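You operate a simulated robot arm through the tools that you are given. There is no shell and no other tool. Be economical: measure what you need, move in short steps, check, and stop when the job is done.

Carry out the task below with a simulated robot arm. There is one attempt and no reset: what you move stays moved.

## Task
Reset the clamped pipe to 13 cm and soap the yellow sponge.
Fine: open the clamp, move the orange stop, push the pipe against it, clamp again; press the sponge on the white dish and put it back.

Only the result counts: the job must be done as asked and must still hold three seconds after the hand-in. Knocking over, shifting, dropping, spilling or breaking anything else fails it.

## Robot
A 6-joint arm with a two-finger parallel gripper, fixed in place. Base frame: the origin is at the foot of the arm, x ahead of it, y to its left, z up; the work surface is at about z = 800. Lengths are in mm, angles in rad, forces in N, time in s.
With the tool pointing down near the work surface it reaches from about 340 to 760 mm from the base axis. Its first joint turns from -1.152 to 1.152 rad. Payload 2.45 kg.
Tool frame: the origin (TCP) lies between the finger pads and is the grasp point; the fingertips stand 24 mm ahead of it; z points along the fingers, y is the line along which they close. The gripper opens to 68 mm. The fingers are 17 mm wide and 10 mm thick; the gripper's body (40 by 70 mm) begins 41 mm behind the TCP.
Orientation is told as [roll, pitch, yaw] about the base's x, y, z axes, in that order, counted from this pose: with the fingers straight down and closing along the base's y, the tool's x points along the base's -x, its y along +y and its z along -z.

## Interface
- The arm moves only by the tool play_rows. Its argument "targets" is one flat list of numbers, 7 for each row, row after row: the shift along the base's x, y, z in units of 200 mm (1.0 is 200 mm), then the turn, a rotation vector about the base's x, y, z in units of 90 degrees (1.0 is 90 degrees), then the gripper command, from -1 (fully open) to 1 (shut), values between in proportion. In form: [dx, dy, dz, rx, ry, rz, gripper, dx, dy, dz, rx, ry, rz, gripper, ...]. A call has 1 to 12 rows; each row is the pose to reach, as a shift and turn from the pose commanded when the call began. A call with a number of a shift or a turn outside -1 to 1 is refused whole. A row lasts 0.2 s, in which the tool goes at most 50 mm and 0.15 rad; a call with a longer step from one row to the next is refused whole, and so is a gripper value outside its range. Where a pose cannot be reached the arm comes as near as it can. A force on the tool above 60 N (or 10 N above the force at the start of the call, whichever is more), or a blocked arm, ends the call early, and 0.2 s more pass. The fingers move at their own pace (about 108 mm/s each) and stop on an object; they squeeze with about 35 N. The grip force told is the motor's: it shows also when the fingers shut on nothing. Time passes only in rows, and 0.2 s behind the last, so rows that repeat a pose let the fingers close. The reply holds the time, the measured pose of the TCP, the force on the tool along the base axes, the opening and the grip force, in the units named above and with some noise, with the torque about the TCP (base axes, N m) and any sound that the robot's microphone picked up.
- Cameras (640 x 400 px; columns grow to the right, rows downward): "scene" is fixed at [175.4, 438.7, 1445]; the picture's right is [-0.59, -0.81, 0.00], its down [-0.65, 0.47, -0.60] and it looks along [0.48, -0.35, -0.80] (base axes); focal length 237 px, centre (320, 200). "wrist" rides on the gripper at [84, 11, -75] in the tool frame; the picture's right is [-0.13, 0.99, 0.00], its down [-0.60, -0.08, -0.79] and it looks along [-0.79, -0.10, 0.61] (tool axes); focal length 251 px, centre (320, 200). There is no depth. A picture from a camera that has moved, and an enlarged one, comes with that camera's place and axes in the base frame and with its lens. The place of the scene camera against the robot may be out by one fixed shift of up to 12 mm in any direction.
- grab_frame(camera): a new picture of that camera. The clock stands still meanwhile.
- enlarge(camera, box): a new picture of the part [left, top, right, bottom] of that camera's present view, enlarged. The clock stands still meanwhile.
- finish_job(): hands the job in; it is judged then, once.

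Work in short steps. Places have to be worked out from the pictures, the camera data and where the tool is seen: move nearer, look again, correct. Check each grasp and each placing, and mend what went wrong. You have 120 turns and 68 pictures in all, those below and enlarged ones among them. Open the gripper and draw the arm clear of the work before you hand the job in, unless the task says otherwise; then end with one line.

The tools are called as a command line: name --argument value ..., lists and objects as JSON in quotes. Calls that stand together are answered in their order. play_rows: Moves the arm, as the interface text tells. Its arguments: {"type":"object","properties":{"targets":{"type":"array"}},"required":["targets"]} The other tools are called the same way: grab_frame (camera) takes a picture; enlarge (camera, box) takes an enlarged picture of a part of a camera's view; finish_job () hands the job in.

At the start:

```text
clock: 0.0
eef_pos: [426.6, -84.6, 1143.4]
ee_rot: [-0.001, 0.0, 0.0]
force: [0.1, -1.0, -0.5]
moment: [-0.04, 0.02, 0.03]
width: 68.1
finger_force: 0.1
```

scene: 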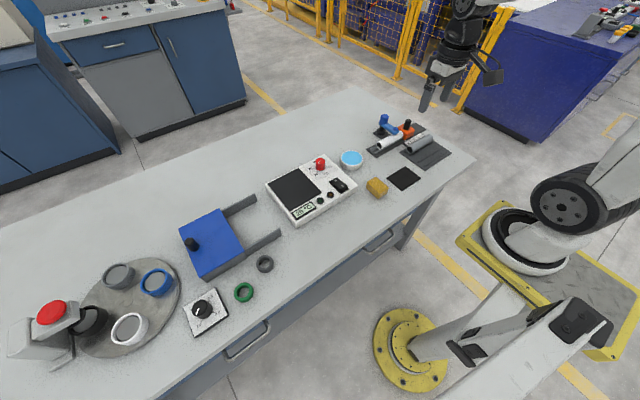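
wrist: 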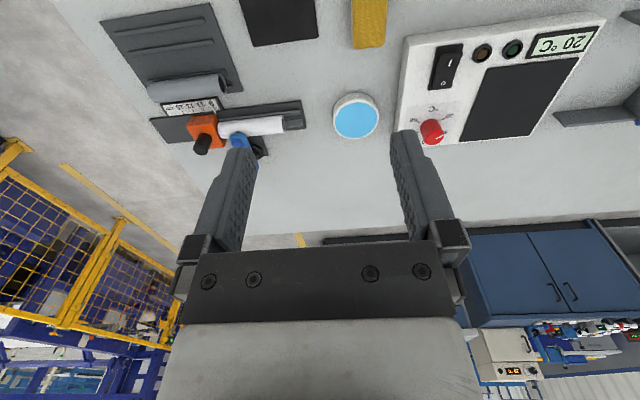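

I'll look closely at the clamp fixture, the dish and the sponge first.

enlarge --camera "scene" --box '[330, 95, 470, 205]'

enlarge --camera "wrist" --box '[90, 0, 400, 180]'

```text
3.64 times, centred on (400, 150) of scene
camera zoom: at [175.4, 438.7, 1445.0], right [-0.59, -0.81, 0.0], down [-0.65, 0.47, -0.6], along [0.48, -0.35, -0.8], focal length 863 px, centre (29, 382)
```

zoom: 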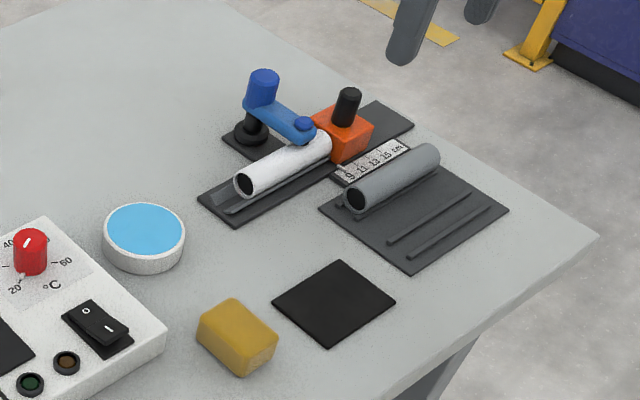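

```text
2.06 times, centred on (245, 90) of wrist
camera zoom: at [343.0, -75.3, 1218.1], right [0.13, 0.99, 0.0], down [0.6, -0.08, 0.79], along [0.79, -0.1, -0.61], focal length 519 px, centre (475, 427)
```

zoom: 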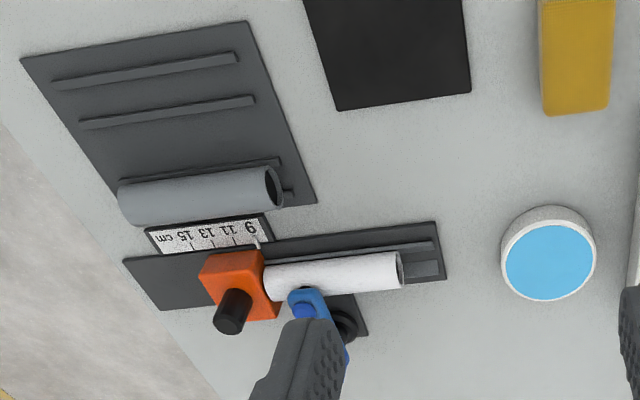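

Scale and stop lie about (590, -300). I go lower and over to look closely from the wrist camera.

play_rows --targets '[0.0, -0.15, -0.16, 0, 0, 0, -1, 0, -0.3, -0.33, 0, 0, 0, -1, 0, -0.45, -0.5, 0, 0, 0, -1, 0, -0.6, -0.67, 0, 0, 0, -1, 0, -0.76, -0.84, 0, 0, 0, -1, 0, -0.92, -1, 0, 0, 0, -1, 0, -0.92, -1, 0, 0, 0, -1]'

grab_frame --camera "wrist"

```text
clock: 1.6
eef_pos: [428.1, -270.3, 942.5]
ee_rot: [0.0, 0.001, 0.002]
force: [0.6, 0.8, -0.3]
moment: [-0.01, 0.01, 0.01]
width: 67.9
finger_force: 0.0
```

```text
63 pictures are left
camera wrist: at [343.5, -260.1, 1017.8], right [0.13, 0.99, 0.0], down [0.6, -0.08, 0.79], along [0.79, -0.1, -0.61], focal length 251 px, centre (320, 200)
```

wrist: 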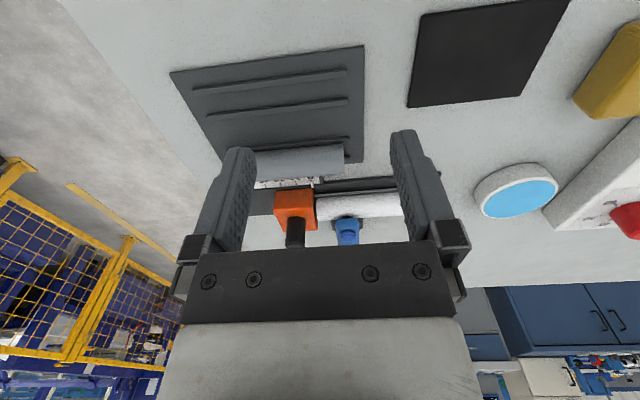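

play_rows --targets '[0.2, 0, 0.0, 0, 0, 0, -1, 0.4, 0, 0.0, 0, 0, 0, -1, 0.4, 0, 0, 0, 0, 0, -1]'

enlarge --camera "wrist" --box '[220, 40, 420, 165]'

```text
clock: 2.4
eef_pos: [507.4, -270.6, 940.7]
ee_rot: [0.0, -0.001, 0.0]
force: [0.5, 0.4, -1.2]
moment: [0.02, 0.03, 0.03]
width: 68.1
finger_force: 0.1
```

```text
3.20 times, centred on (320, 102) of wrist
camera zoom: at [423.3, -260.1, 1016.5], right [0.13, 0.99, 0.0], down [0.6, -0.08, 0.79], along [0.79, -0.1, -0.61], focal length 805 px, centre (320, 512)
```

zoom: 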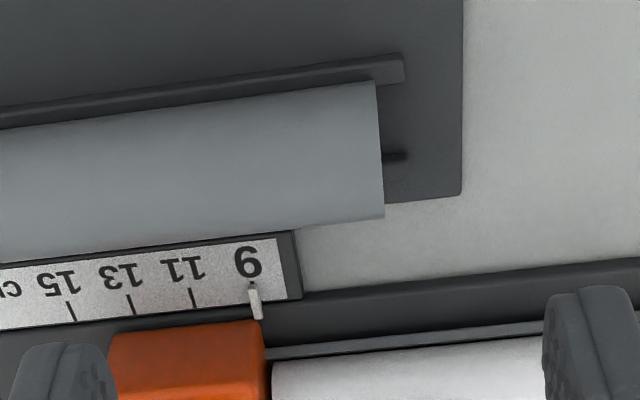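

The stop's white pointer is at 9 now (tick 13 lies about 40 mm further in -y). Next I look at the clamp and stop from above.

play_rows --targets '[0.2, 0, 0.15, 0, 0, 0, -1, 0.4, 0.05, 0.3, 0, 0, 0, -1, 0.4, 0.05, 0.3, 0, 0, 0, -1]'

enlarge --camera "wrist" --box '[200, 0, 440, 150]'

enlarge --camera "scene" --box '[360, 105, 440, 155]'

```text
refused: row 2 steps farther than a row can; nothing moved
```

```text
2.67 times, centred on (320, 75) of wrist
camera zoom: at [423.3, -260.1, 1016.5], right [0.13, 0.99, 0.0], down [0.6, -0.08, 0.79], along [0.79, -0.1, -0.61], focal length 670 px, centre (320, 533)
```

zoom: 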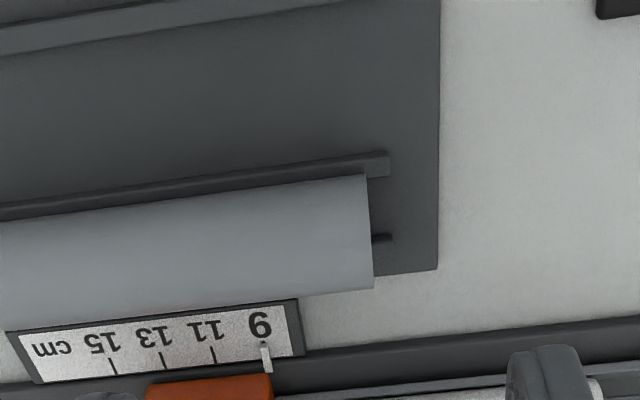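

```text
8.00 times, centred on (400, 130) of scene
camera zoom: at [175.4, 438.7, 1445.0], right [-0.59, -0.81, 0.0], down [-0.65, 0.47, -0.6], along [0.48, -0.35, -0.8], focal length 1899 px, centre (-320, 760)
```

zoom: 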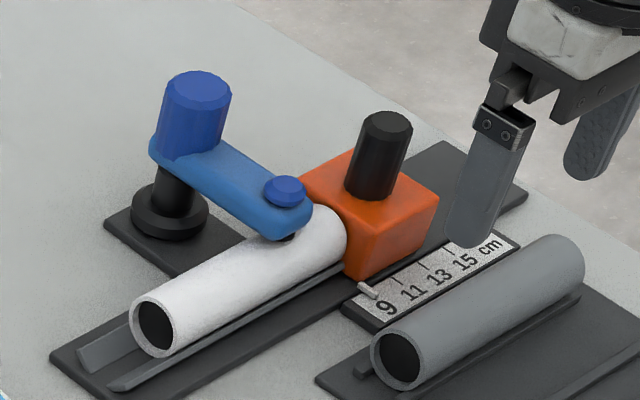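

The clamp is a blue arm on a post, with a big blue cylindrical handle near (683, -255) and top about z 890. I rise and go ahead for a better view.

play_rows --targets '[0.15, 0.02, 0.15, 0, 0, 0, -1, 0.3, 0.04, 0.3, 0, 0, 0, -1, 0.45, 0.06, 0.3, 0, 0, 0, -1, 0.45, 0.06, 0.3, 0, 0, 0, -1]'

enlarge --camera "wrist" --box '[200, 30, 440, 180]'

```text
clock: 3.4
eef_pos: [598.4, -256.4, 1003.1]
ee_rot: [0.001, 0.0, 0.0]
force: [0.3, 1.1, -0.6]
moment: [-0.01, -0.01, -0.01]
width: 67.9
finger_force: 0.1
```

```text
2.67 times, centred on (320, 105) of wrist
camera zoom: at [515.1, -246.9, 1078.4], right [0.13, 0.99, 0.0], down [0.6, -0.08, 0.79], along [0.79, -0.1, -0.61], focal length 670 px, centre (320, 453)
```

zoom: 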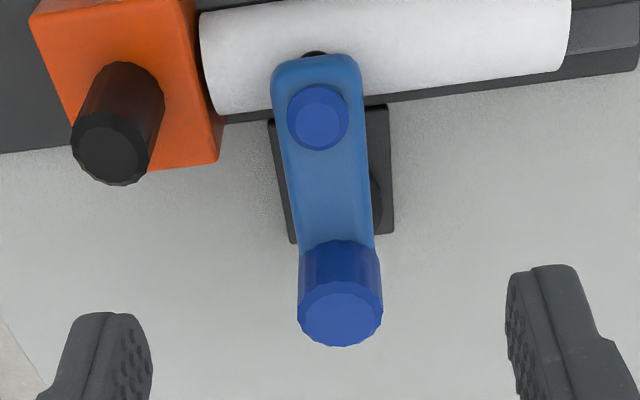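

The handle is coaxial with the post at about (678, -260), top z ≈ 890, arm along -x. I go above it and descend around the handle with open fingers.

play_rows --targets '[0.2, -0.01, 0, 0, 0, 0, -1, 0.4, -0.018, 0, 0, 0, 0, -1, 0.4, -0.018, -0.2, 0, 0, 0, -1, 0.4, -0.018, -0.4, 0, 0, 0, -1, 0.4, -0.018, -0.4, 0, 0, 0, -1]'

grab_frame --camera "wrist"

enlarge --camera "scene" --box '[360, 85, 456, 145]'

```text
clock: 4.6
eef_pos: [675.7, -260.0, 924.2]
ee_rot: [0.001, -0.001, -0.001]
force: [0.5, -0.6, 0.2]
moment: [-0.01, 0.0, 0.0]
width: 68.0
finger_force: 0.0
```

```text
58 pictures are left
camera wrist: at [592.2, -249.6, 999.4], right [0.13, 0.99, 0.0], down [0.6, -0.08, 0.79], along [0.79, -0.1, -0.61], focal length 251 px, centre (320, 200)
```

wrist: 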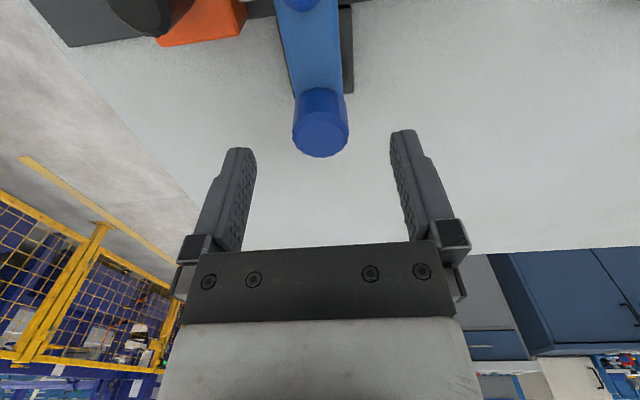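

```text
6.67 times, centred on (408, 115) of scene
camera zoom: at [175.4, 438.7, 1445.0], right [-0.59, -0.81, 0.0], down [-0.65, 0.47, -0.6], along [0.48, -0.35, -0.8], focal length 1582 px, centre (-267, 767)
```

zoom: 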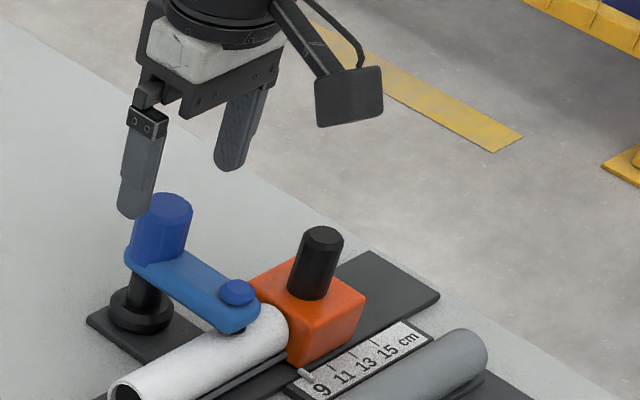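

The handle is well centred between the fingers. Descend to z≈877 and close.

play_rows --targets '[0.01, 0, -0.12, 0, 0, 0, -1, 0.01, 0, -0.235, 0, 0, 0, -1, 0.01, 0, -0.235, 0, 0, 0, 1, 0.01, 0, -0.235, 0, 0, 0, 1, 0.01, 0, -0.235, 0, 0, 0, 1]'

enlarge --camera "scene" --box '[360, 85, 456, 145]'

```text
clock: 5.8
eef_pos: [677.5, -260.1, 877.6]
ee_rot: [0.0, 0.0, 0.001]
force: [1.7, -1.4, 0.6]
moment: [0.53, -0.14, 0.06]
width: 31.8
finger_force: 44.5
```

```text
6.67 times, centred on (408, 115) of scene
camera zoom: at [175.5, 438.6, 1445.0], right [-0.59, -0.81, 0.0], down [-0.65, 0.47, -0.6], along [0.48, -0.35, -0.8], focal length 1582 px, centre (-267, 767)
```

zoom: 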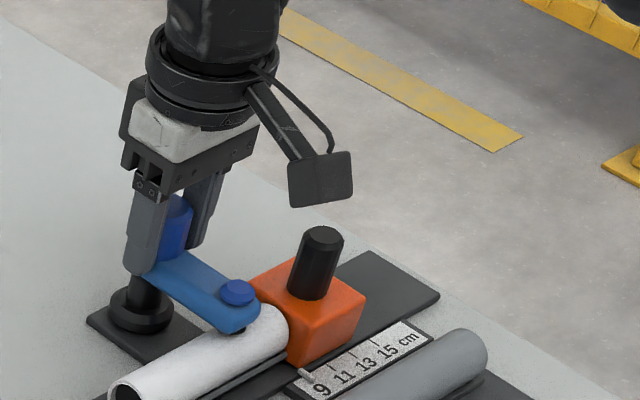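

Grip is firm (31.8 mm). I try a small turn about z (arm swinging toward +y, away from the stop) and check the torque.

play_rows --targets '[0, 0, 0, 0, 0, -0.07, 1, 0, 0, 0, 0, 0, -0.14, 1, 0, 0, 0, 0, 0, -0.21, 1, 0, 0, 0, 0, 0, -0.21, 1]'

enlarge --camera "scene" --box '[360, 85, 456, 145]'

```text
clock: 6.8
eef_pos: [679.6, -260.8, 876.7]
ee_rot: [0.0, 0.0, -0.326]
force: [0.4, 4.1, 5.1]
moment: [-0.13, 0.55, 2.07]
width: 37.1
finger_force: 44.8
```

```text
6.67 times, centred on (408, 115) of scene
camera zoom: at [175.3, 438.8, 1444.9], right [-0.59, -0.81, 0.0], down [-0.65, 0.47, -0.6], along [0.48, -0.35, -0.8], focal length 1582 px, centre (-267, 767)
```

zoom: 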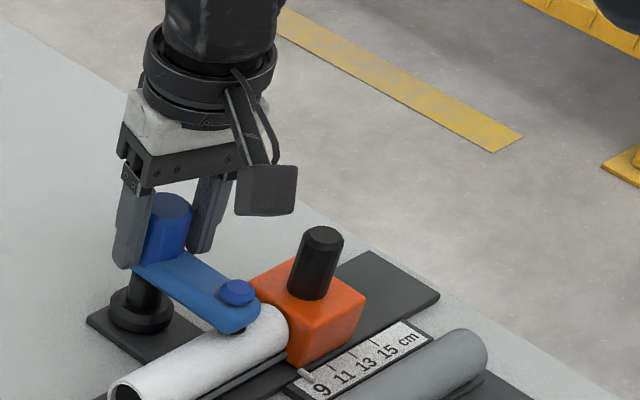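

The handle did not follow this way (2 Nm, fingers spread). I turn back and test the other direction slightly.

play_rows --targets '[0, 0, 0, 0, 0, 0.08, 1, 0, 0, 0, 0, 0, 0.16, 1, 0, 0, 0, 0, 0, 0.24, 1, 0, 0, 0, 0, 0, 0.32, 1, 0, 0, 0, 0, 0, 0.36, 1, 0, 0, 0, 0, 0, 0.36, 1]'

enlarge --camera "scene" --box '[360, 85, 456, 145]'

```text
clock: 8.2
eef_pos: [679.9, -260.9, 876.4]
ee_rot: [-0.001, -0.003, 0.237]
force: [11.9, 1.4, 3.9]
moment: [0.18, -0.74, 0.05]
width: 31.7
finger_force: 44.7
```

```text
6.67 times, centred on (408, 115) of scene
camera zoom: at [175.6, 438.8, 1444.9], right [-0.59, -0.81, 0.0], down [-0.65, 0.47, -0.6], along [0.48, -0.35, -0.8], focal length 1582 px, centre (-267, 767)
```

zoom: 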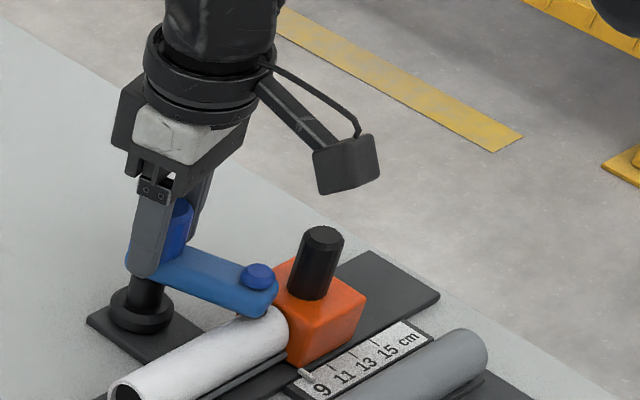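

The handle turns in the + direction, freely. I continue turning in small steps, watching whether the arm clears the stop.

play_rows --targets '[0, 0, 0, 0, 0, 0.07, 1, 0, 0, 0, 0, 0, 0.14, 1, 0, 0, 0, 0, 0, 0.21, 1, 0, 0, 0, 0, 0, 0.21, 1]'

enlarge --camera "scene" --box '[360, 85, 456, 145]'

```text
clock: 9.2
eef_pos: [679.7, -260.8, 877.0]
ee_rot: [-0.003, -0.004, 0.568]
force: [19.5, -4.7, 4.5]
moment: [0.85, -0.64, 0.02]
width: 31.8
finger_force: 45.1
```

```text
6.67 times, centred on (408, 115) of scene
camera zoom: at [175.8, 438.6, 1445.0], right [-0.59, -0.81, 0.0], down [-0.65, 0.47, -0.6], along [0.48, -0.35, -0.8], focal length 1582 px, centre (-267, 767)
```

zoom: 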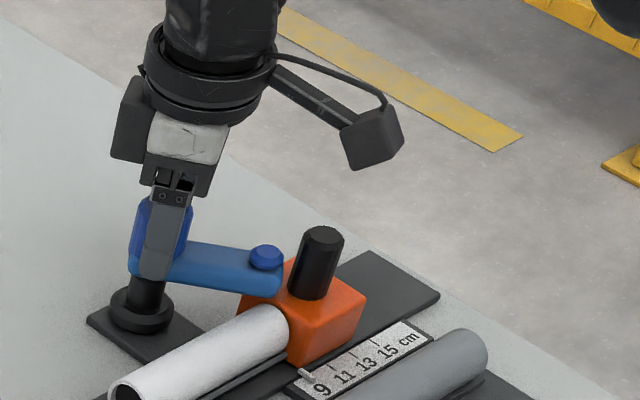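

Arm swings over the stop's corner and stays clear of the knob. I continue to about 80–90°, relieving the side force with a 2 mm shift.

play_rows --targets '[0.01, -0.003, 0, 0, 0, 0.08, 1, 0.012, -0.003, 0, 0, 0, 0.16, 1, 0.012, -0.003, 0, 0, 0, 0.24, 1, 0.012, -0.003, 0, 0, 0, 0.32, 1, 0.012, -0.003, 0, 0, 0, 0.4, 1, 0.012, -0.003, 0, 0, 0, 0.48, 1, 0.012, -0.003, 0, 0, 0, 0.54, 1, 0.012, -0.003, 0, 0, 0, 0.54, 1]'

enlarge --camera "scene" --box '[360, 85, 456, 145]'

```text
clock: 11.0
eef_pos: [682.1, -262.8, 876.2]
ee_rot: [-0.003, 0.002, 1.414]
force: [8.7, -23.7, 4.8]
moment: [-0.27, -0.03, 0.05]
width: 31.6
finger_force: 44.6
```

```text
6.67 times, centred on (408, 115) of scene
camera zoom: at [175.5, 438.1, 1445.1], right [-0.59, -0.81, 0.0], down [-0.65, 0.48, -0.6], along [0.48, -0.35, -0.8], focal length 1582 px, centre (-267, 767)
```

zoom: 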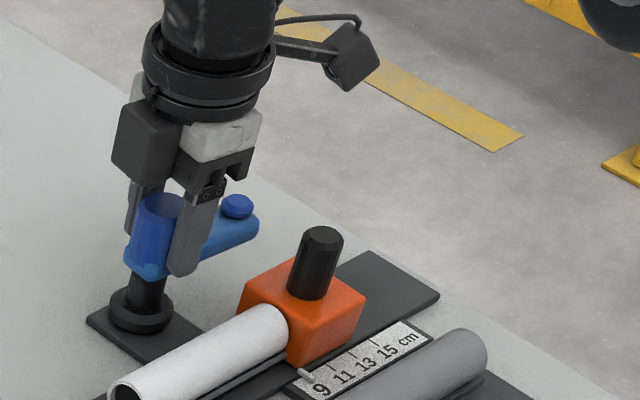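

Clamp is open, arm pointing along -y. I open the gripper, rise, then turn the wrist back.

play_rows --targets '[-0.01, 0.01, 0, 0, 0, 0, 0, -0.01, 0.01, 0, 0, 0, 0, -1, -0.01, 0.01, 0, 0, 0, 0, -1, -0.01, 0.01, 0.2, 0, 0, 0, -1, -0.01, 0.01, 0.4, 0, 0, 0, -1, -0.01, 0.01, 0.55, 0, 0, 0, -1, -0.01, 0.01, 0.55, 0, 0, 0, -1]'

play_rows --targets '[-0.05, 0, 0, 0, 0, -0.09, -1, -0.1, 0, 0, 0, 0, -0.18, -1, -0.15, 0, 0, 0, 0, -0.27, -1, -0.2, 0, 0, 0, 0, -0.36, -1, -0.25, 0, 0, 0, 0, -0.45, -1, -0.3, 0, 0, 0, 0, -0.54, -1, -0.35, 0, 0, 0, 0, -0.63, -1, -0.4, -0.1, 0, 0, 0, -0.72, -1, -0.5, -0.2, 0, 0, 0, -0.81, -1, -0.6, -0.25, 0, 0, 0, -0.9, -1, -0.6, -0.25, 0, 0, 0, -0.9, -1]'

grab_frame --camera "wrist"

enlarge --camera "scene" --box '[360, 95, 440, 145]'

```text
clock: 12.6
eef_pos: [680.0, -259.8, 984.4]
ee_rot: [0.001, 0.0, 1.414]
force: [-0.1, 0.9, 0.5]
moment: [-0.01, 0.0, -0.03]
width: 67.8
finger_force: 0.0
```

```text
clock: 15.0
eef_pos: [558.3, -308.4, 984.5]
ee_rot: [0.0, 0.0, -0.001]
force: [0.2, 0.8, -0.1]
moment: [-0.02, 0.0, -0.01]
width: 68.1
finger_force: 0.0
```

```text
51 pictures are left
camera wrist: at [474.7, -298.2, 1060.2], right [0.13, 0.99, 0.0], down [0.6, -0.08, 0.79], along [0.79, -0.1, -0.61], focal length 251 px, centre (320, 200)
```

wrist: 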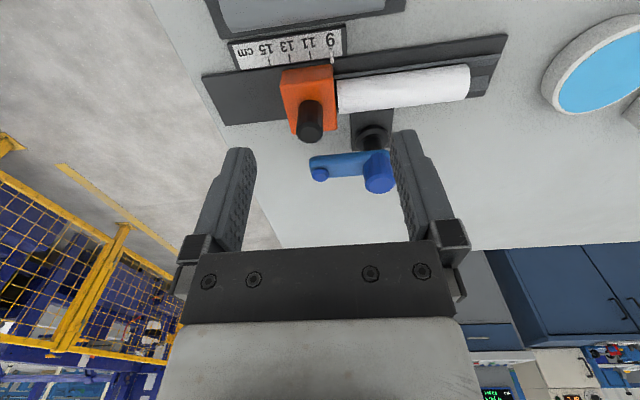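

```text
8.00 times, centred on (400, 120) of scene
camera zoom: at [175.4, 438.7, 1445.0], right [-0.59, -0.81, 0.0], down [-0.65, 0.47, -0.6], along [0.48, -0.35, -0.8], focal length 1899 px, centre (-320, 840)
```

zoom: 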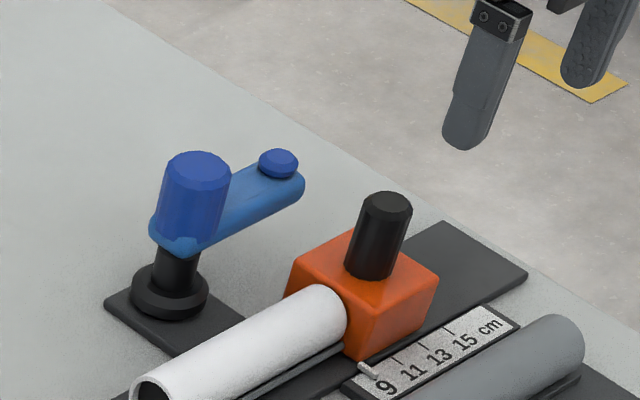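

Clamp arm stays open. The stop's knob stands at about (616, -326), z 836–873; I go over it and descend in two stages.

play_rows --targets '[0.15, -0.05, 0, 0, 0, 0, -1, 0.288, -0.088, -0.1, 0, 0, 0, -1, 0.288, -0.088, -0.3, 0, 0, 0, -1, 0.288, -0.088, -0.3, 0, 0, 0, -1]'

grab_frame --camera "wrist"

```text
clock: 16.0
eef_pos: [617.5, -326.3, 922.4]
ee_rot: [0.0, -0.001, 0.0]
force: [-0.4, 0.6, -0.5]
moment: [0.0, -0.02, -0.02]
width: 68.0
finger_force: 0.0
```

```text
49 pictures are left
camera wrist: at [533.3, -316.9, 999.8], right [0.13, 0.99, 0.0], down [0.6, -0.08, 0.79], along [0.79, -0.1, -0.61], focal length 251 px, centre (320, 200)
```

wrist: 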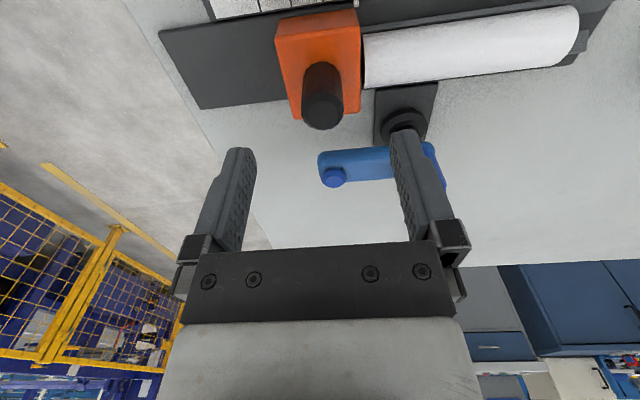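

Centred. Descend to z≈869, close, and look.

play_rows --targets '[0, 0, -0.13, 0, 0, 0, -1, 0, 0, -0.265, 0, 0, 0, -1, 0, 0, -0.265, 0, 0, 0, 1, 0, 0, -0.265, 0, 0, 0, 1, 0, 0, -0.265, 0, 0, 0, 1]'

enlarge --camera "scene" --box '[360, 85, 456, 145]'

```text
clock: 17.2
eef_pos: [616.2, -325.4, 870.1]
ee_rot: [-0.001, -0.001, -0.003]
force: [0.4, 1.8, -1.7]
moment: [-0.53, -0.09, -0.04]
width: 23.9
finger_force: 39.4
```

```text
6.67 times, centred on (408, 115) of scene
camera zoom: at [175.5, 438.8, 1444.9], right [-0.59, -0.81, 0.0], down [-0.65, 0.47, -0.6], along [0.48, -0.35, -0.8], focal length 1582 px, centre (-267, 767)
```

zoom: 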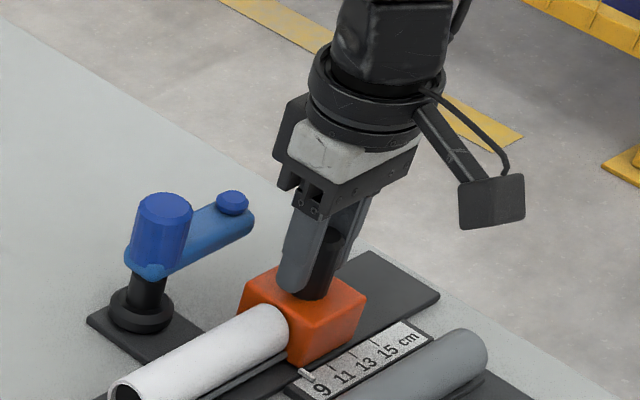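

Knob gripped (24 mm). I drag the stop 10 mm in -y first.

play_rows --targets '[0, -0.025, 0, 0, 0, 0, 1, 0, -0.05, 0, 0, 0, 0, 1, 0, -0.05, 0, 0, 0, 0, 1]'

enlarge --camera "scene" --box '[376, 115, 440, 155]'

```text
clock: 18.0
eef_pos: [615.9, -336.1, 870.8]
ee_rot: [-0.001, 0.0, 0.0]
force: [6.8, 1.8, -11.2]
moment: [-0.65, 0.53, 0.0]
width: 23.6
finger_force: 39.9
```

```text
10.00 times, centred on (408, 135) of scene
camera zoom: at [175.8, 438.6, 1444.9], right [-0.59, -0.81, 0.0], down [-0.65, 0.47, -0.6], along [0.48, -0.35, -0.8], focal length 2373 px, centre (-560, 850)
```

zoom: 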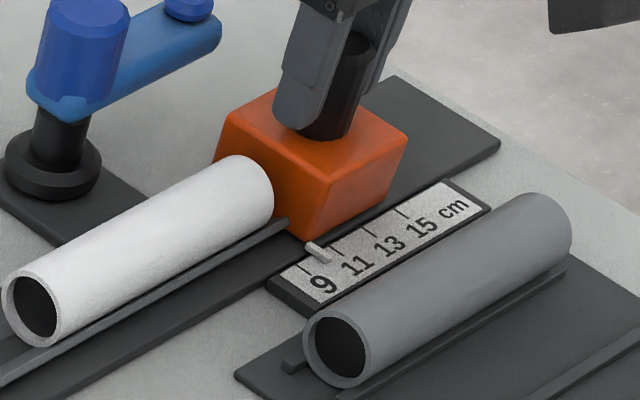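

It slides freely; the pointer is now at ~10. Move 28 mm more and check.

play_rows --targets '[0, -0.03, 0, 0, 0, 0, 1, 0, -0.06, 0, 0, 0, 0, 1, 0, -0.09, 0, 0, 0, 0, 1, 0, -0.12, 0, 0, 0, 0, 1, 0, -0.14, 0, 0, 0, 0, 1, 0, -0.14, 0, 0, 0, 0, 1]'

enlarge --camera "scene" --box '[392, 125, 424, 145]'

```text
clock: 19.4
eef_pos: [617.6, -365.3, 872.0]
ee_rot: [0.0, 0.001, -0.002]
force: [-8.3, -0.1, -10.3]
moment: [-0.59, -0.55, 0.03]
width: 23.9
finger_force: 39.9
```

```text
16.00 times, centred on (408, 135) of scene
camera zoom: at [175.4, 438.6, 1445.0], right [-0.59, -0.81, 0.0], down [-0.65, 0.47, -0.6], along [0.48, -0.35, -0.8], focal length 3797 px, centre (-1088, 1240)
```

zoom: 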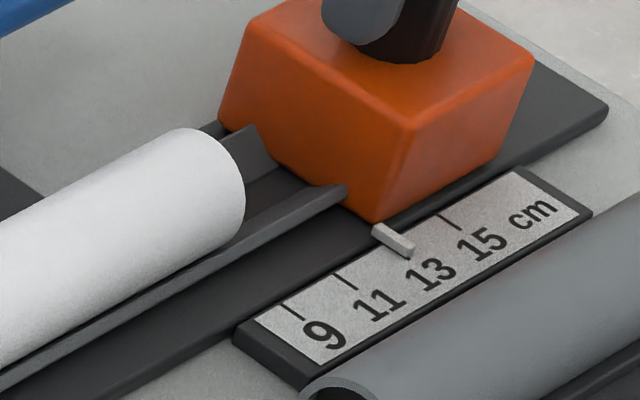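

The pointer looks near 13. I check with the wrist camera, which looks from nearly straight above.

enlarge --camera "wrist" --box '[240, 0, 432, 120]'

```text
3.33 times, centred on (336, 60) of wrist
camera zoom: at [532.3, -355.4, 946.8], right [0.13, 0.99, 0.0], down [0.61, -0.08, 0.79], along [0.79, -0.1, -0.61], focal length 838 px, centre (267, 667)
```

zoom: 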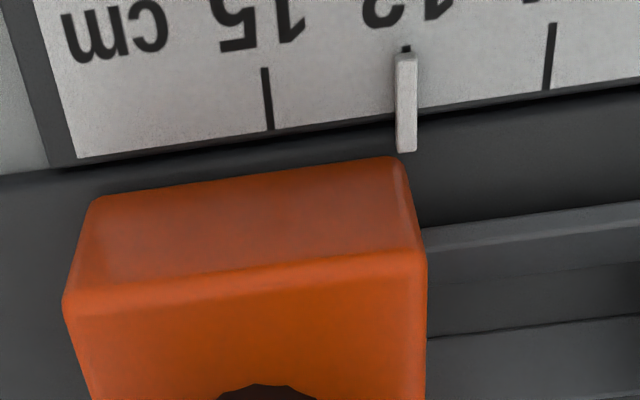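

The pointer tip sits right on the 13 tick. I release, rise, and look at the pipe's +y end.

play_rows --targets '[0, 0, 0, 0, 0, 0, 0.0, 0, 0, 0, 0, 0, 0, -0.6, 0, 0, 0, 0, 0, 0, -1, 0, 0, 0.2, 0, 0, 0, -1, 0, 0, 0.4, 0, 0, 0, -1, 0, 0.2, 0.5, 0, 0, 0, -1, 0, 0.4, 0.5, 0, 0, 0, 0, -0.1, 0.6, 0.5, 0, 0, 0, 1, -0.3, 0.7, 0.5, 0, 0, 0, 1, -0.3, 0.75, 0.5, 0, 0, 0, 1, -0.3, 0.75, 0.5, 0, 0, 0, 1]'

grab_frame --camera "wrist"

enlarge --camera "scene" --box '[360, 110, 424, 150]'

```text
clock: 21.8
eef_pos: [557.5, -214.7, 972.9]
ee_rot: [0.0, 0.0, -0.001]
force: [0.3, -0.1, 0.5]
moment: [-0.04, -0.02, 0.02]
width: 0.0
finger_force: 24.3
```

```text
44 pictures are left
camera wrist: at [472.7, -203.9, 1047.9], right [0.13, 0.99, 0.0], down [0.6, -0.08, 0.79], along [0.79, -0.1, -0.61], focal length 251 px, centre (320, 200)
```

wrist: 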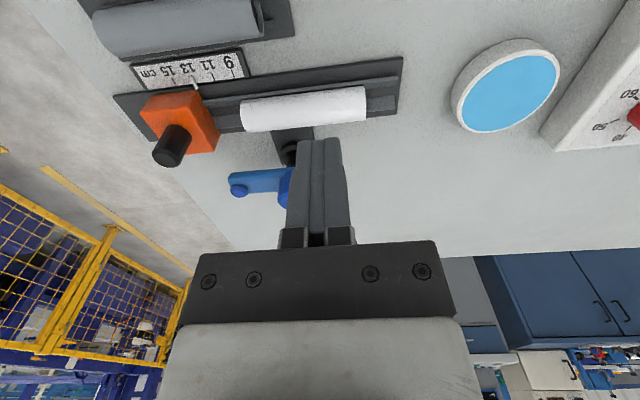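

```text
10.00 times, centred on (392, 130) of scene
camera zoom: at [175.4, 438.7, 1445.0], right [-0.59, -0.81, 0.0], down [-0.65, 0.47, -0.6], along [0.48, -0.35, -0.8], focal length 2373 px, centre (-400, 900)
```

zoom: 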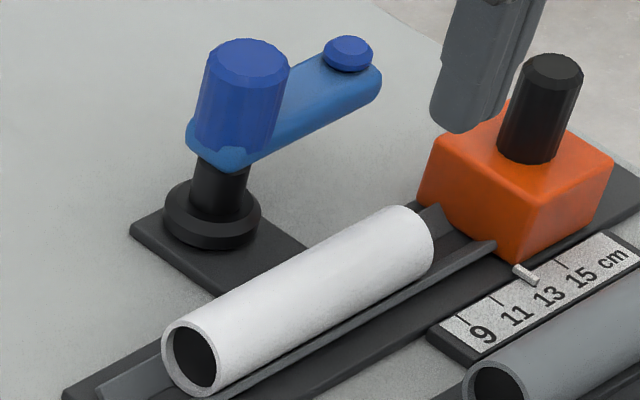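

Pipe's +y end is at about (614, -177). With closed fingers I go to y=-150 and descend to z≈847 (tips ~823) in front of it.

play_rows --targets '[0.14, 0.17, 0, 0, 0, 0, 1, 0.28, 0.3235, 0, 0, 0, 0, 1, 0.28, 0.3235, -0.2, 0, 0, 0, 1, 0.28, 0.3235, -0.4, 0, 0, 0, 1, 0.28, 0.3235, -0.5, 0, 0, 0, 1, 0.28, 0.3235, -0.5, 0, 0, 0, 1]'

enlarge --camera "scene" --box '[344, 110, 424, 160]'

grab_frame --camera "wrist"

```text
clock: 23.2
eef_pos: [612.6, -150.0, 872.7]
ee_rot: [0.0, 0.001, 0.002]
force: [-0.4, -0.2, 0.8]
moment: [0.01, 0.01, 0.03]
width: 0.1
finger_force: 23.2
```

```text
8.00 times, centred on (384, 135) of scene
camera zoom: at [175.4, 438.7, 1445.0], right [-0.59, -0.81, 0.0], down [-0.65, 0.47, -0.6], along [0.48, -0.35, -0.8], focal length 1899 px, centre (-192, 720)
```

zoom: 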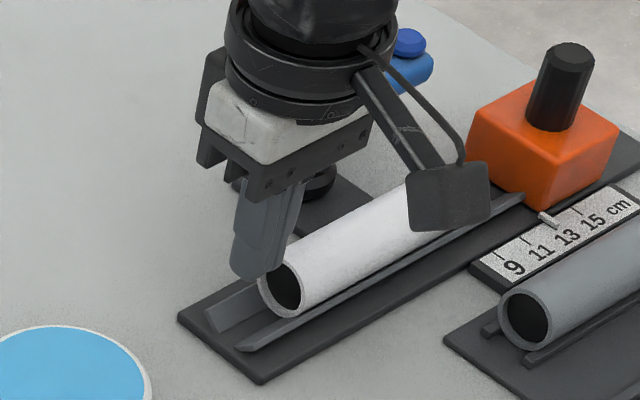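

```text
41 pictures are left
camera wrist: at [528.2, -140.3, 947.9], right [0.13, 0.99, 0.0], down [0.6, -0.08, 0.79], along [0.79, -0.1, -0.61], focal length 251 px, centre (320, 200)
```

wrist: 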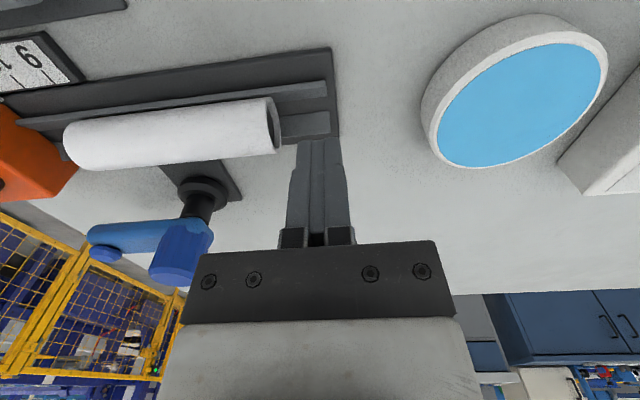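

Pipe end confirmed at (611.5, -177). Descend 26 mm and advance to just near contact, then push slowly.

play_rows --targets '[-0.005, 0, -0.13, 0, 0, 0, 1, -0.005, -0.07, -0.13, 0, 0, 0, 1, -0.005, -0.12, -0.13, 0, 0, 0, 1, -0.005, -0.16, -0.13, 0, 0, 0, 1, -0.005, -0.2, -0.13, 0, 0, 0, 1, -0.005, -0.2, -0.13, 0, 0, 0, 1]'

enlarge --camera "scene" --box '[344, 110, 424, 160]'

```text
clock: 24.6
eef_pos: [612.2, -191.3, 847.3]
ee_rot: [-0.001, 0.0, 0.002]
force: [0.2, 0.7, 0.1]
moment: [0.0, 0.02, 0.04]
width: 0.0
finger_force: 23.7
```

```text
8.00 times, centred on (384, 135) of scene
camera zoom: at [175.4, 438.7, 1445.0], right [-0.59, -0.81, 0.0], down [-0.65, 0.47, -0.6], along [0.48, -0.35, -0.8], focal length 1899 px, centre (-192, 720)
```

zoom: 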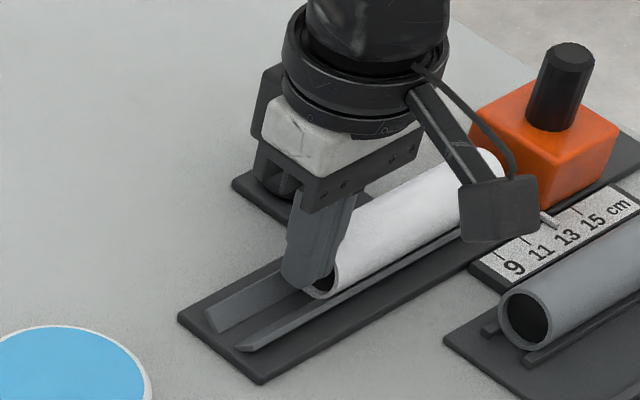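

The pipe slides with the push. Continue 12 mm, then check the gap.

play_rows --targets '[0, -0.03, 0, 0, 0, 0, 1, 0, -0.06, 0, 0, 0, 0, 1, 0, -0.06, 0, 0, 0, 0, 1]'

enlarge --camera "wrist" --box '[0, 40, 320, 240]'

```text
clock: 25.4
eef_pos: [612.9, -203.1, 847.2]
ee_rot: [0.002, 0.001, -0.001]
force: [0.0, 0.0, -1.0]
moment: [0.01, 0.0, 0.01]
width: 0.1
finger_force: 23.9
```

```text
2.00 times, centred on (160, 140) of wrist
camera zoom: at [528.7, -193.1, 922.3], right [0.13, 0.99, 0.0], down [0.6, -0.08, 0.79], along [0.79, -0.1, -0.61], focal length 503 px, centre (640, 320)
```

zoom: 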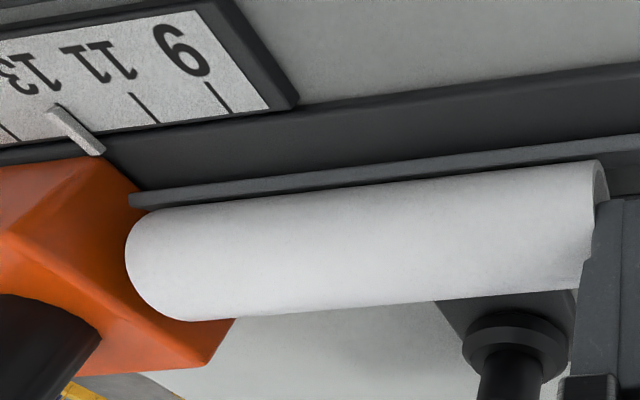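

play_rows --targets '[0, -0.006, 0, 0, 0, 0, 1, 0, -0.006, 0, 0, 0, 0, 1]'

enlarge --camera "scene" --box '[392, 118, 424, 138]'

```text
clock: 26.0
eef_pos: [612.0, -202.6, 846.1]
ee_rot: [-0.001, 0.0, 0.001]
force: [-0.5, -0.1, 0.5]
moment: [0.04, -0.02, 0.0]
width: 0.0
finger_force: 23.4
```

```text
16.00 times, centred on (408, 128) of scene
camera zoom: at [175.4, 438.7, 1445.0], right [-0.59, -0.81, 0.0], down [-0.65, 0.47, -0.6], along [0.48, -0.35, -0.8], focal length 3797 px, centre (-1088, 1352)
```

zoom: 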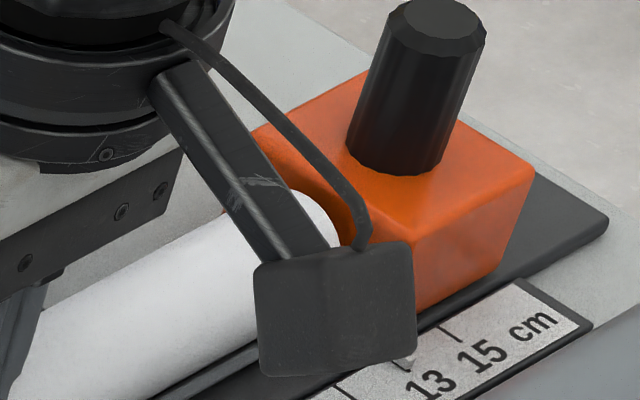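

play_rows --targets '[0, -0.005, 0, 0, 0, 0, 1, 0, -0.01, 0, 0, 0, 0, 1, 0, -0.01, 0, 0, 0, 0, 1]'

enlarge --camera "wrist" --box '[0, 40, 160, 140]'

```text
clock: 26.8
eef_pos: [611.2, -207.0, 846.4]
ee_rot: [0.0, 0.0, 0.0]
force: [0.0, -0.4, -0.8]
moment: [-0.05, 0.03, 0.0]
width: 0.0
finger_force: 23.5
```

```text
4.00 times, centred on (80, 90) of wrist
camera zoom: at [527.6, -196.2, 921.8], right [0.13, 0.99, 0.0], down [0.6, -0.08, 0.79], along [0.79, -0.1, -0.61], focal length 1006 px, centre (1280, 640)
```

zoom: 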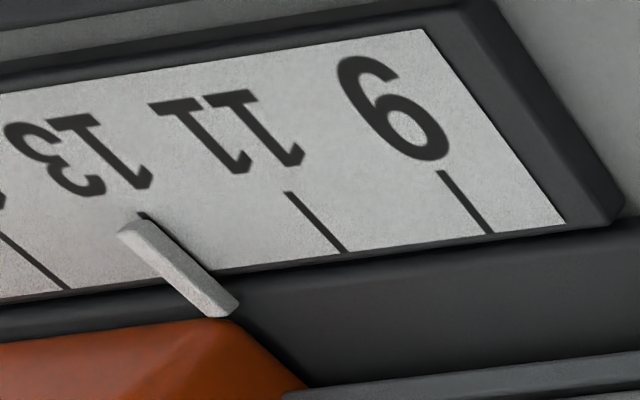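

Pointer still on 13, no contact force yet. I keep pushing in ~1 mm steps.

play_rows --targets '[0, -0.005, 0, 0, 0, 0, 1, 0, -0.008, 0, 0, 0, 0, 1, 0, -0.008, 0, 0, 0, 0, 1]'

grab_frame --camera "wrist"

```text
clock: 27.6
eef_pos: [612.5, -207.2, 848.1]
ee_rot: [0.002, 0.001, 0.001]
force: [0.3, -0.6, -0.5]
moment: [-0.01, -0.02, -0.01]
width: 0.2
finger_force: 23.9
```

```text
36 pictures are left
camera wrist: at [528.2, -197.7, 922.2], right [0.13, 0.99, 0.0], down [0.6, -0.08, 0.79], along [0.79, -0.1, -0.61], focal length 251 px, centre (320, 200)
```

wrist: 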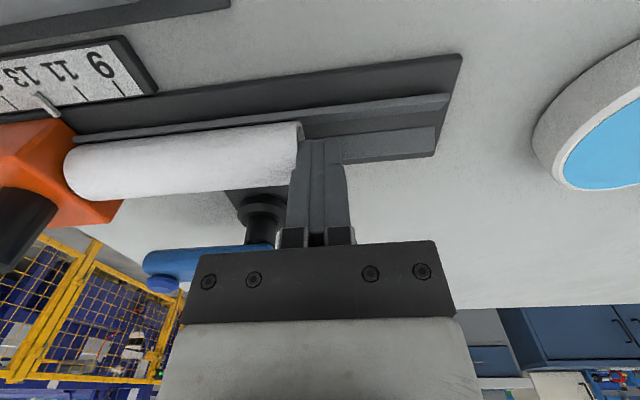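

I back off and up to see the gap unobstructed.

play_rows --targets '[0, 0.03, 0, 0, 0, 0, 1, 0, 0.05, 0.2, 0, 0, 0, 1, 0, 0.05, 0.4, 0, 0, 0, 1, -0.1, -0.1, 0.6, 0, 0, 0, 1, -0.2, -0.3, 0.6, 0, 0, 0, 1, -0.2, -0.5, 0.6, 0, 0, 0, 1, -0.2, -0.5, 0.6, 0, 0, 0, 1]'

enlarge --camera "scene" --box '[384, 115, 424, 140]'

enlarge --camera "wrist" --box '[260, 40, 452, 160]'

```text
refused: row 4 steps farther than a row can; nothing moved
```

```text
16.00 times, centred on (404, 128) of scene
camera zoom: at [175.4, 438.7, 1445.0], right [-0.59, -0.81, 0.0], down [-0.65, 0.47, -0.6], along [0.48, -0.35, -0.8], focal length 3797 px, centre (-1024, 1360)
```

zoom: 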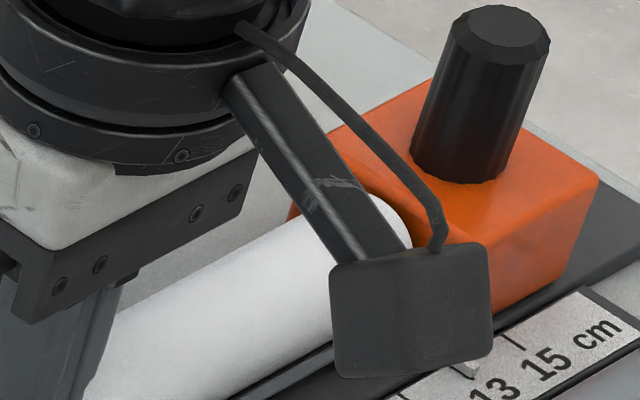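

```text
3.33 times, centred on (356, 100) of wrist
camera zoom: at [528.2, -197.7, 922.2], right [0.13, 0.99, 0.0], down [0.6, -0.08, 0.79], along [0.79, -0.1, -0.61], focal length 838 px, centre (200, 533)
```

zoom: 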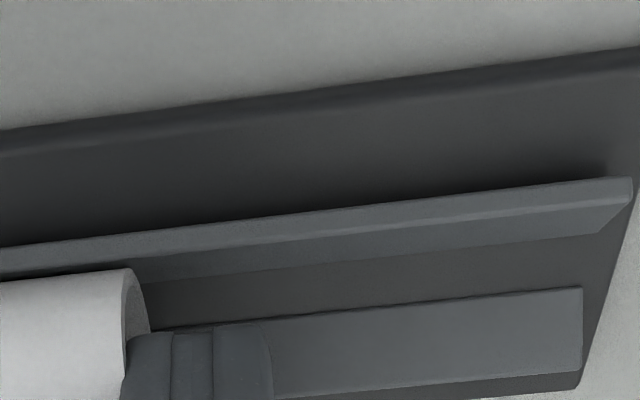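

Path step too long; redo with smaller steps.

play_rows --targets '[0, 0.03, 0, 0, 0, 0, 1, 0, 0.05, 0.2, 0, 0, 0, 1, 0, 0.05, 0.4, 0, 0, 0, 1, -0.1, -0.1, 0.5, 0, 0, 0, 1, -0.2, -0.3, 0.55, 0, 0, 0, 1, -0.2, -0.5, 0.55, 0, 0, 0, 1, -0.2, -0.5, 0.55, 0, 0, 0, 1]'

enlarge --camera "scene" --box '[384, 115, 424, 140]'

enlarge --camera "wrist" --box '[240, 40, 400, 140]'

```text
clock: 29.2
eef_pos: [570.9, -305.6, 956.9]
ee_rot: [-0.001, 0.002, 0.0]
force: [-0.9, 0.0, 0.1]
moment: [0.02, 0.0, -0.03]
width: 0.4
finger_force: 22.8
```

```text
16.00 times, centred on (404, 128) of scene
camera zoom: at [175.4, 438.7, 1445.0], right [-0.59, -0.81, 0.0], down [-0.65, 0.47, -0.6], along [0.48, -0.35, -0.8], focal length 3797 px, centre (-1024, 1360)
```

zoom: 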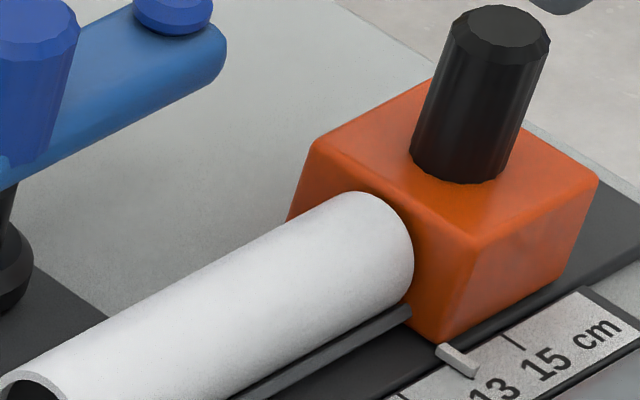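

```text
4.00 times, centred on (320, 90) of wrist
camera zoom: at [486.1, -296.2, 1032.9], right [0.13, 0.99, 0.0], down [0.6, -0.08, 0.79], along [0.79, -0.1, -0.61], focal length 1006 px, centre (320, 640)
```

zoom: 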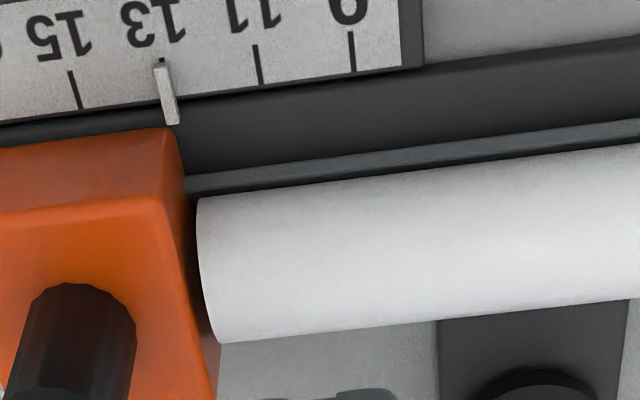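

Geometry suggests a gap of perhaps 2–4 mm remaining (no contact force felt). I go back the same way and push 2 mm further.

play_rows --targets '[0, 0.2, 0, 0, 0, 0, 1, 0.1, 0.4, 0, 0, 0, 0, 1, 0.2, 0.55, -0.1, 0, 0, 0, 1, 0.2, 0.55, -0.3, 0, 0, 0, 1, 0.2, 0.55, -0.5, 0, 0, 0, 1, 0.2, 0.54, -0.55, 0, 0, 0, 1, 0.2, 0.51, -0.55, 0, 0, 0, 1, 0.2, 0.5, -0.55, 0, 0, 0, 1, 0.2, 0.49, -0.55, 0, 0, 0, 1, 0.2, 0.49, -0.55, 0, 0, 0, 1]'

enlarge --camera "wrist" --box '[0, 70, 128, 150]'

```text
clock: 31.4
eef_pos: [612.8, -209.7, 847.5]
ee_rot: [0.001, 0.001, 0.0]
force: [0.7, 0.2, 0.3]
moment: [-0.03, -0.01, 0.0]
width: 0.0
finger_force: 23.6
```

```text
5.00 times, centred on (64, 110) of wrist
camera zoom: at [528.6, -199.3, 922.0], right [0.13, 0.99, 0.0], down [0.6, -0.08, 0.79], along [0.79, -0.1, -0.61], focal length 1257 px, centre (1600, 650)
```

zoom: 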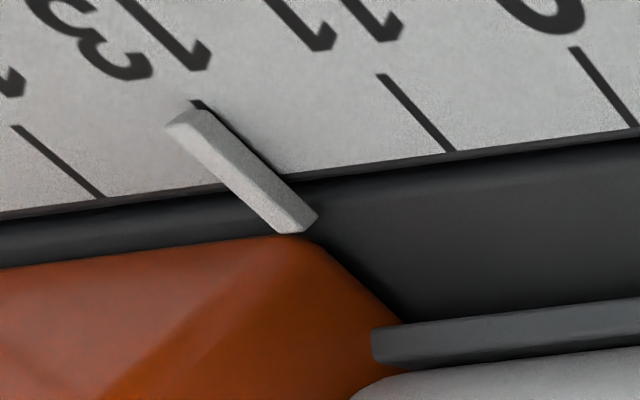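

Pointer still unmoved on 13. Two more small steps.

play_rows --targets '[0, -0.004, 0, 0, 0, 0, 1, 0, -0.008, 0, 0, 0, 0, 1, 0, -0.008, 0, 0, 0, 0, 1]'

enlarge --camera "wrist" --box '[0, 70, 128, 150]'

```text
clock: 32.2
eef_pos: [611.4, -211.1, 845.8]
ee_rot: [0.0, 0.0, 0.0]
force: [-1.2, 0.6, 0.5]
moment: [-0.01, -0.01, -0.01]
width: 0.0
finger_force: 23.1
```

```text
5.00 times, centred on (64, 110) of wrist
camera zoom: at [528.0, -200.5, 921.8], right [0.13, 0.99, 0.0], down [0.6, -0.08, 0.79], along [0.79, -0.1, -0.61], focal length 1257 px, centre (1600, 650)
```

zoom: 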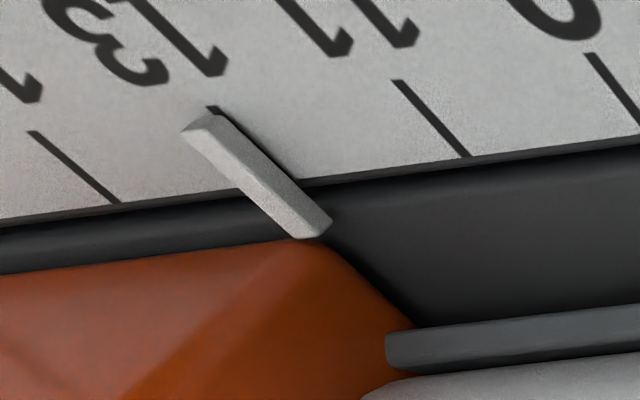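

play_rows --targets '[0, -0.004, 0, 0, 0, 0, 1, 0, -0.008, 0, 0, 0, 0, 1, 0, -0.008, 0, 0, 0, 0, 1]'

enlarge --camera "wrist" --box '[0, 70, 128, 150]'

```text
clock: 33.0
eef_pos: [612.6, -212.8, 845.2]
ee_rot: [0.0, 0.0, 0.001]
force: [0.5, 5.5, 1.3]
moment: [0.1, -0.02, -0.01]
width: 0.0
finger_force: 24.2
```

```text
5.00 times, centred on (64, 110) of wrist
camera zoom: at [528.0, -201.7, 921.7], right [0.13, 0.99, 0.0], down [0.6, -0.08, 0.79], along [0.79, -0.1, -0.61], focal length 1257 px, centre (1600, 650)
```

zoom: 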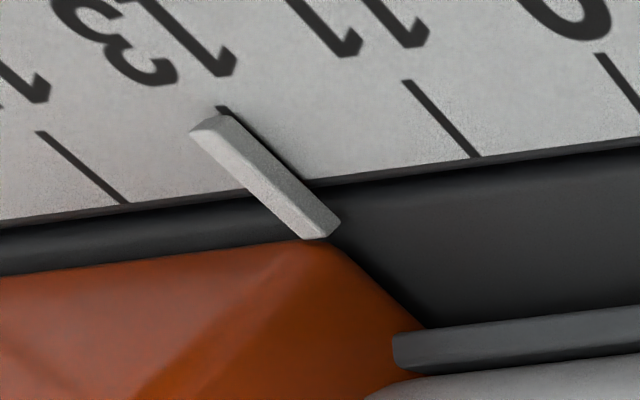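

5.5 N along +y: the pipe is against the stop and the pointer still shows 13. I back off, rise, and go to the clamp handle with the wrist turned as it was on release.

play_rows --targets '[0, 0.03, 0, 0, 0, 0, 1, 0, 0.06, 0, 0, 0, 0, 1, 0, 0.06, 0.2, 0, 0, 0, 1, 0, 0.06, 0.4, 0, 0, 0, 1, 0, 0.06, 0.6, 0, 0, 0, 0, 0, 0.06, 0.7, 0, 0, 0, -1, 0, 0.06, 0.7, 0, 0, 0, -1]'

play_rows --targets '[0.03, -0.03, 0, 0, 0, 0.09, -1, 0.06, -0.06, 0, 0, 0, 0.18, -1, 0.1, -0.1, 0, 0, 0, 0.27, -1, 0.14, -0.14, 0, 0, 0, 0.36, -1, 0.18, -0.18, 0, 0, 0, 0.45, -1, 0.22, -0.22, 0, 0, 0, 0.54, -1, 0.26, -0.25, 0, 0, 0, 0.63, -1, 0.3, -0.28, 0, 0, 0, 0.72, -1, 0.34, -0.3, 0, 0, 0, 0.81, -1, 0.34, -0.3, 0, 0, 0, 0.9, -1, 0.34, -0.3, 0, 0, 0, 0.9, -1]'

grab_frame --camera "wrist"

```text
clock: 34.6
eef_pos: [612.0, -199.3, 987.5]
ee_rot: [-0.001, -0.001, 0.001]
force: [0.3, 0.5, 0.8]
moment: [-0.02, -0.01, -0.02]
width: 68.1
finger_force: 0.0
```

```text
clock: 37.0
eef_pos: [680.7, -260.1, 986.9]
ee_rot: [0.001, -0.001, 1.415]
force: [0.1, -0.1, -0.2]
moment: [-0.01, 0.0, 0.01]
width: 67.9
finger_force: 0.1
```

```text
28 pictures are left
camera wrist: at [656.3, -342.9, 1062.5], right [-0.96, 0.28, 0.0], down [0.17, 0.58, 0.79], along [0.22, 0.76, -0.61], focal length 251 px, centre (320, 200)
```

wrist: 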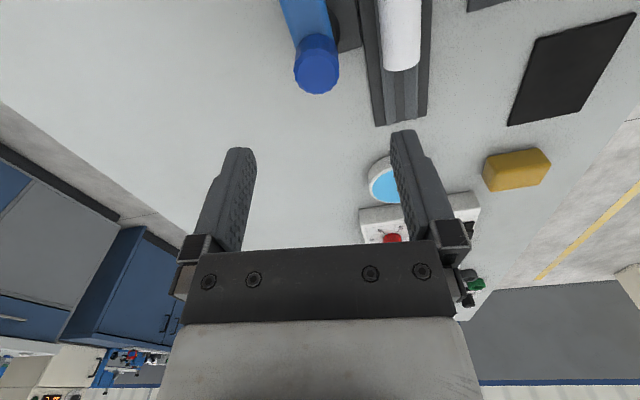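

Handle is at about (681, -261.5). Descend to z≈877 and grip.

play_rows --targets '[0.002, -0.005, -0.2, 0, 0, 0, -1, 0.002, -0.005, -0.4, 0, 0, 0, -1, 0.002, -0.005, -0.55, 0, 0, 0, -1, 0.002, -0.005, -0.55, 0, 0, 0, 0, 0.002, -0.005, -0.55, 0, 0, 0, 1, 0.002, -0.005, -0.55, 0, 0, 0, 1]'

```text
clock: 38.4
eef_pos: [682.7, -259.6, 875.9]
ee_rot: [-0.002, 0.002, 1.413]
force: [15.4, -5.9, -5.9]
moment: [-0.22, 0.27, 0.08]
width: 31.7
finger_force: 44.6
```

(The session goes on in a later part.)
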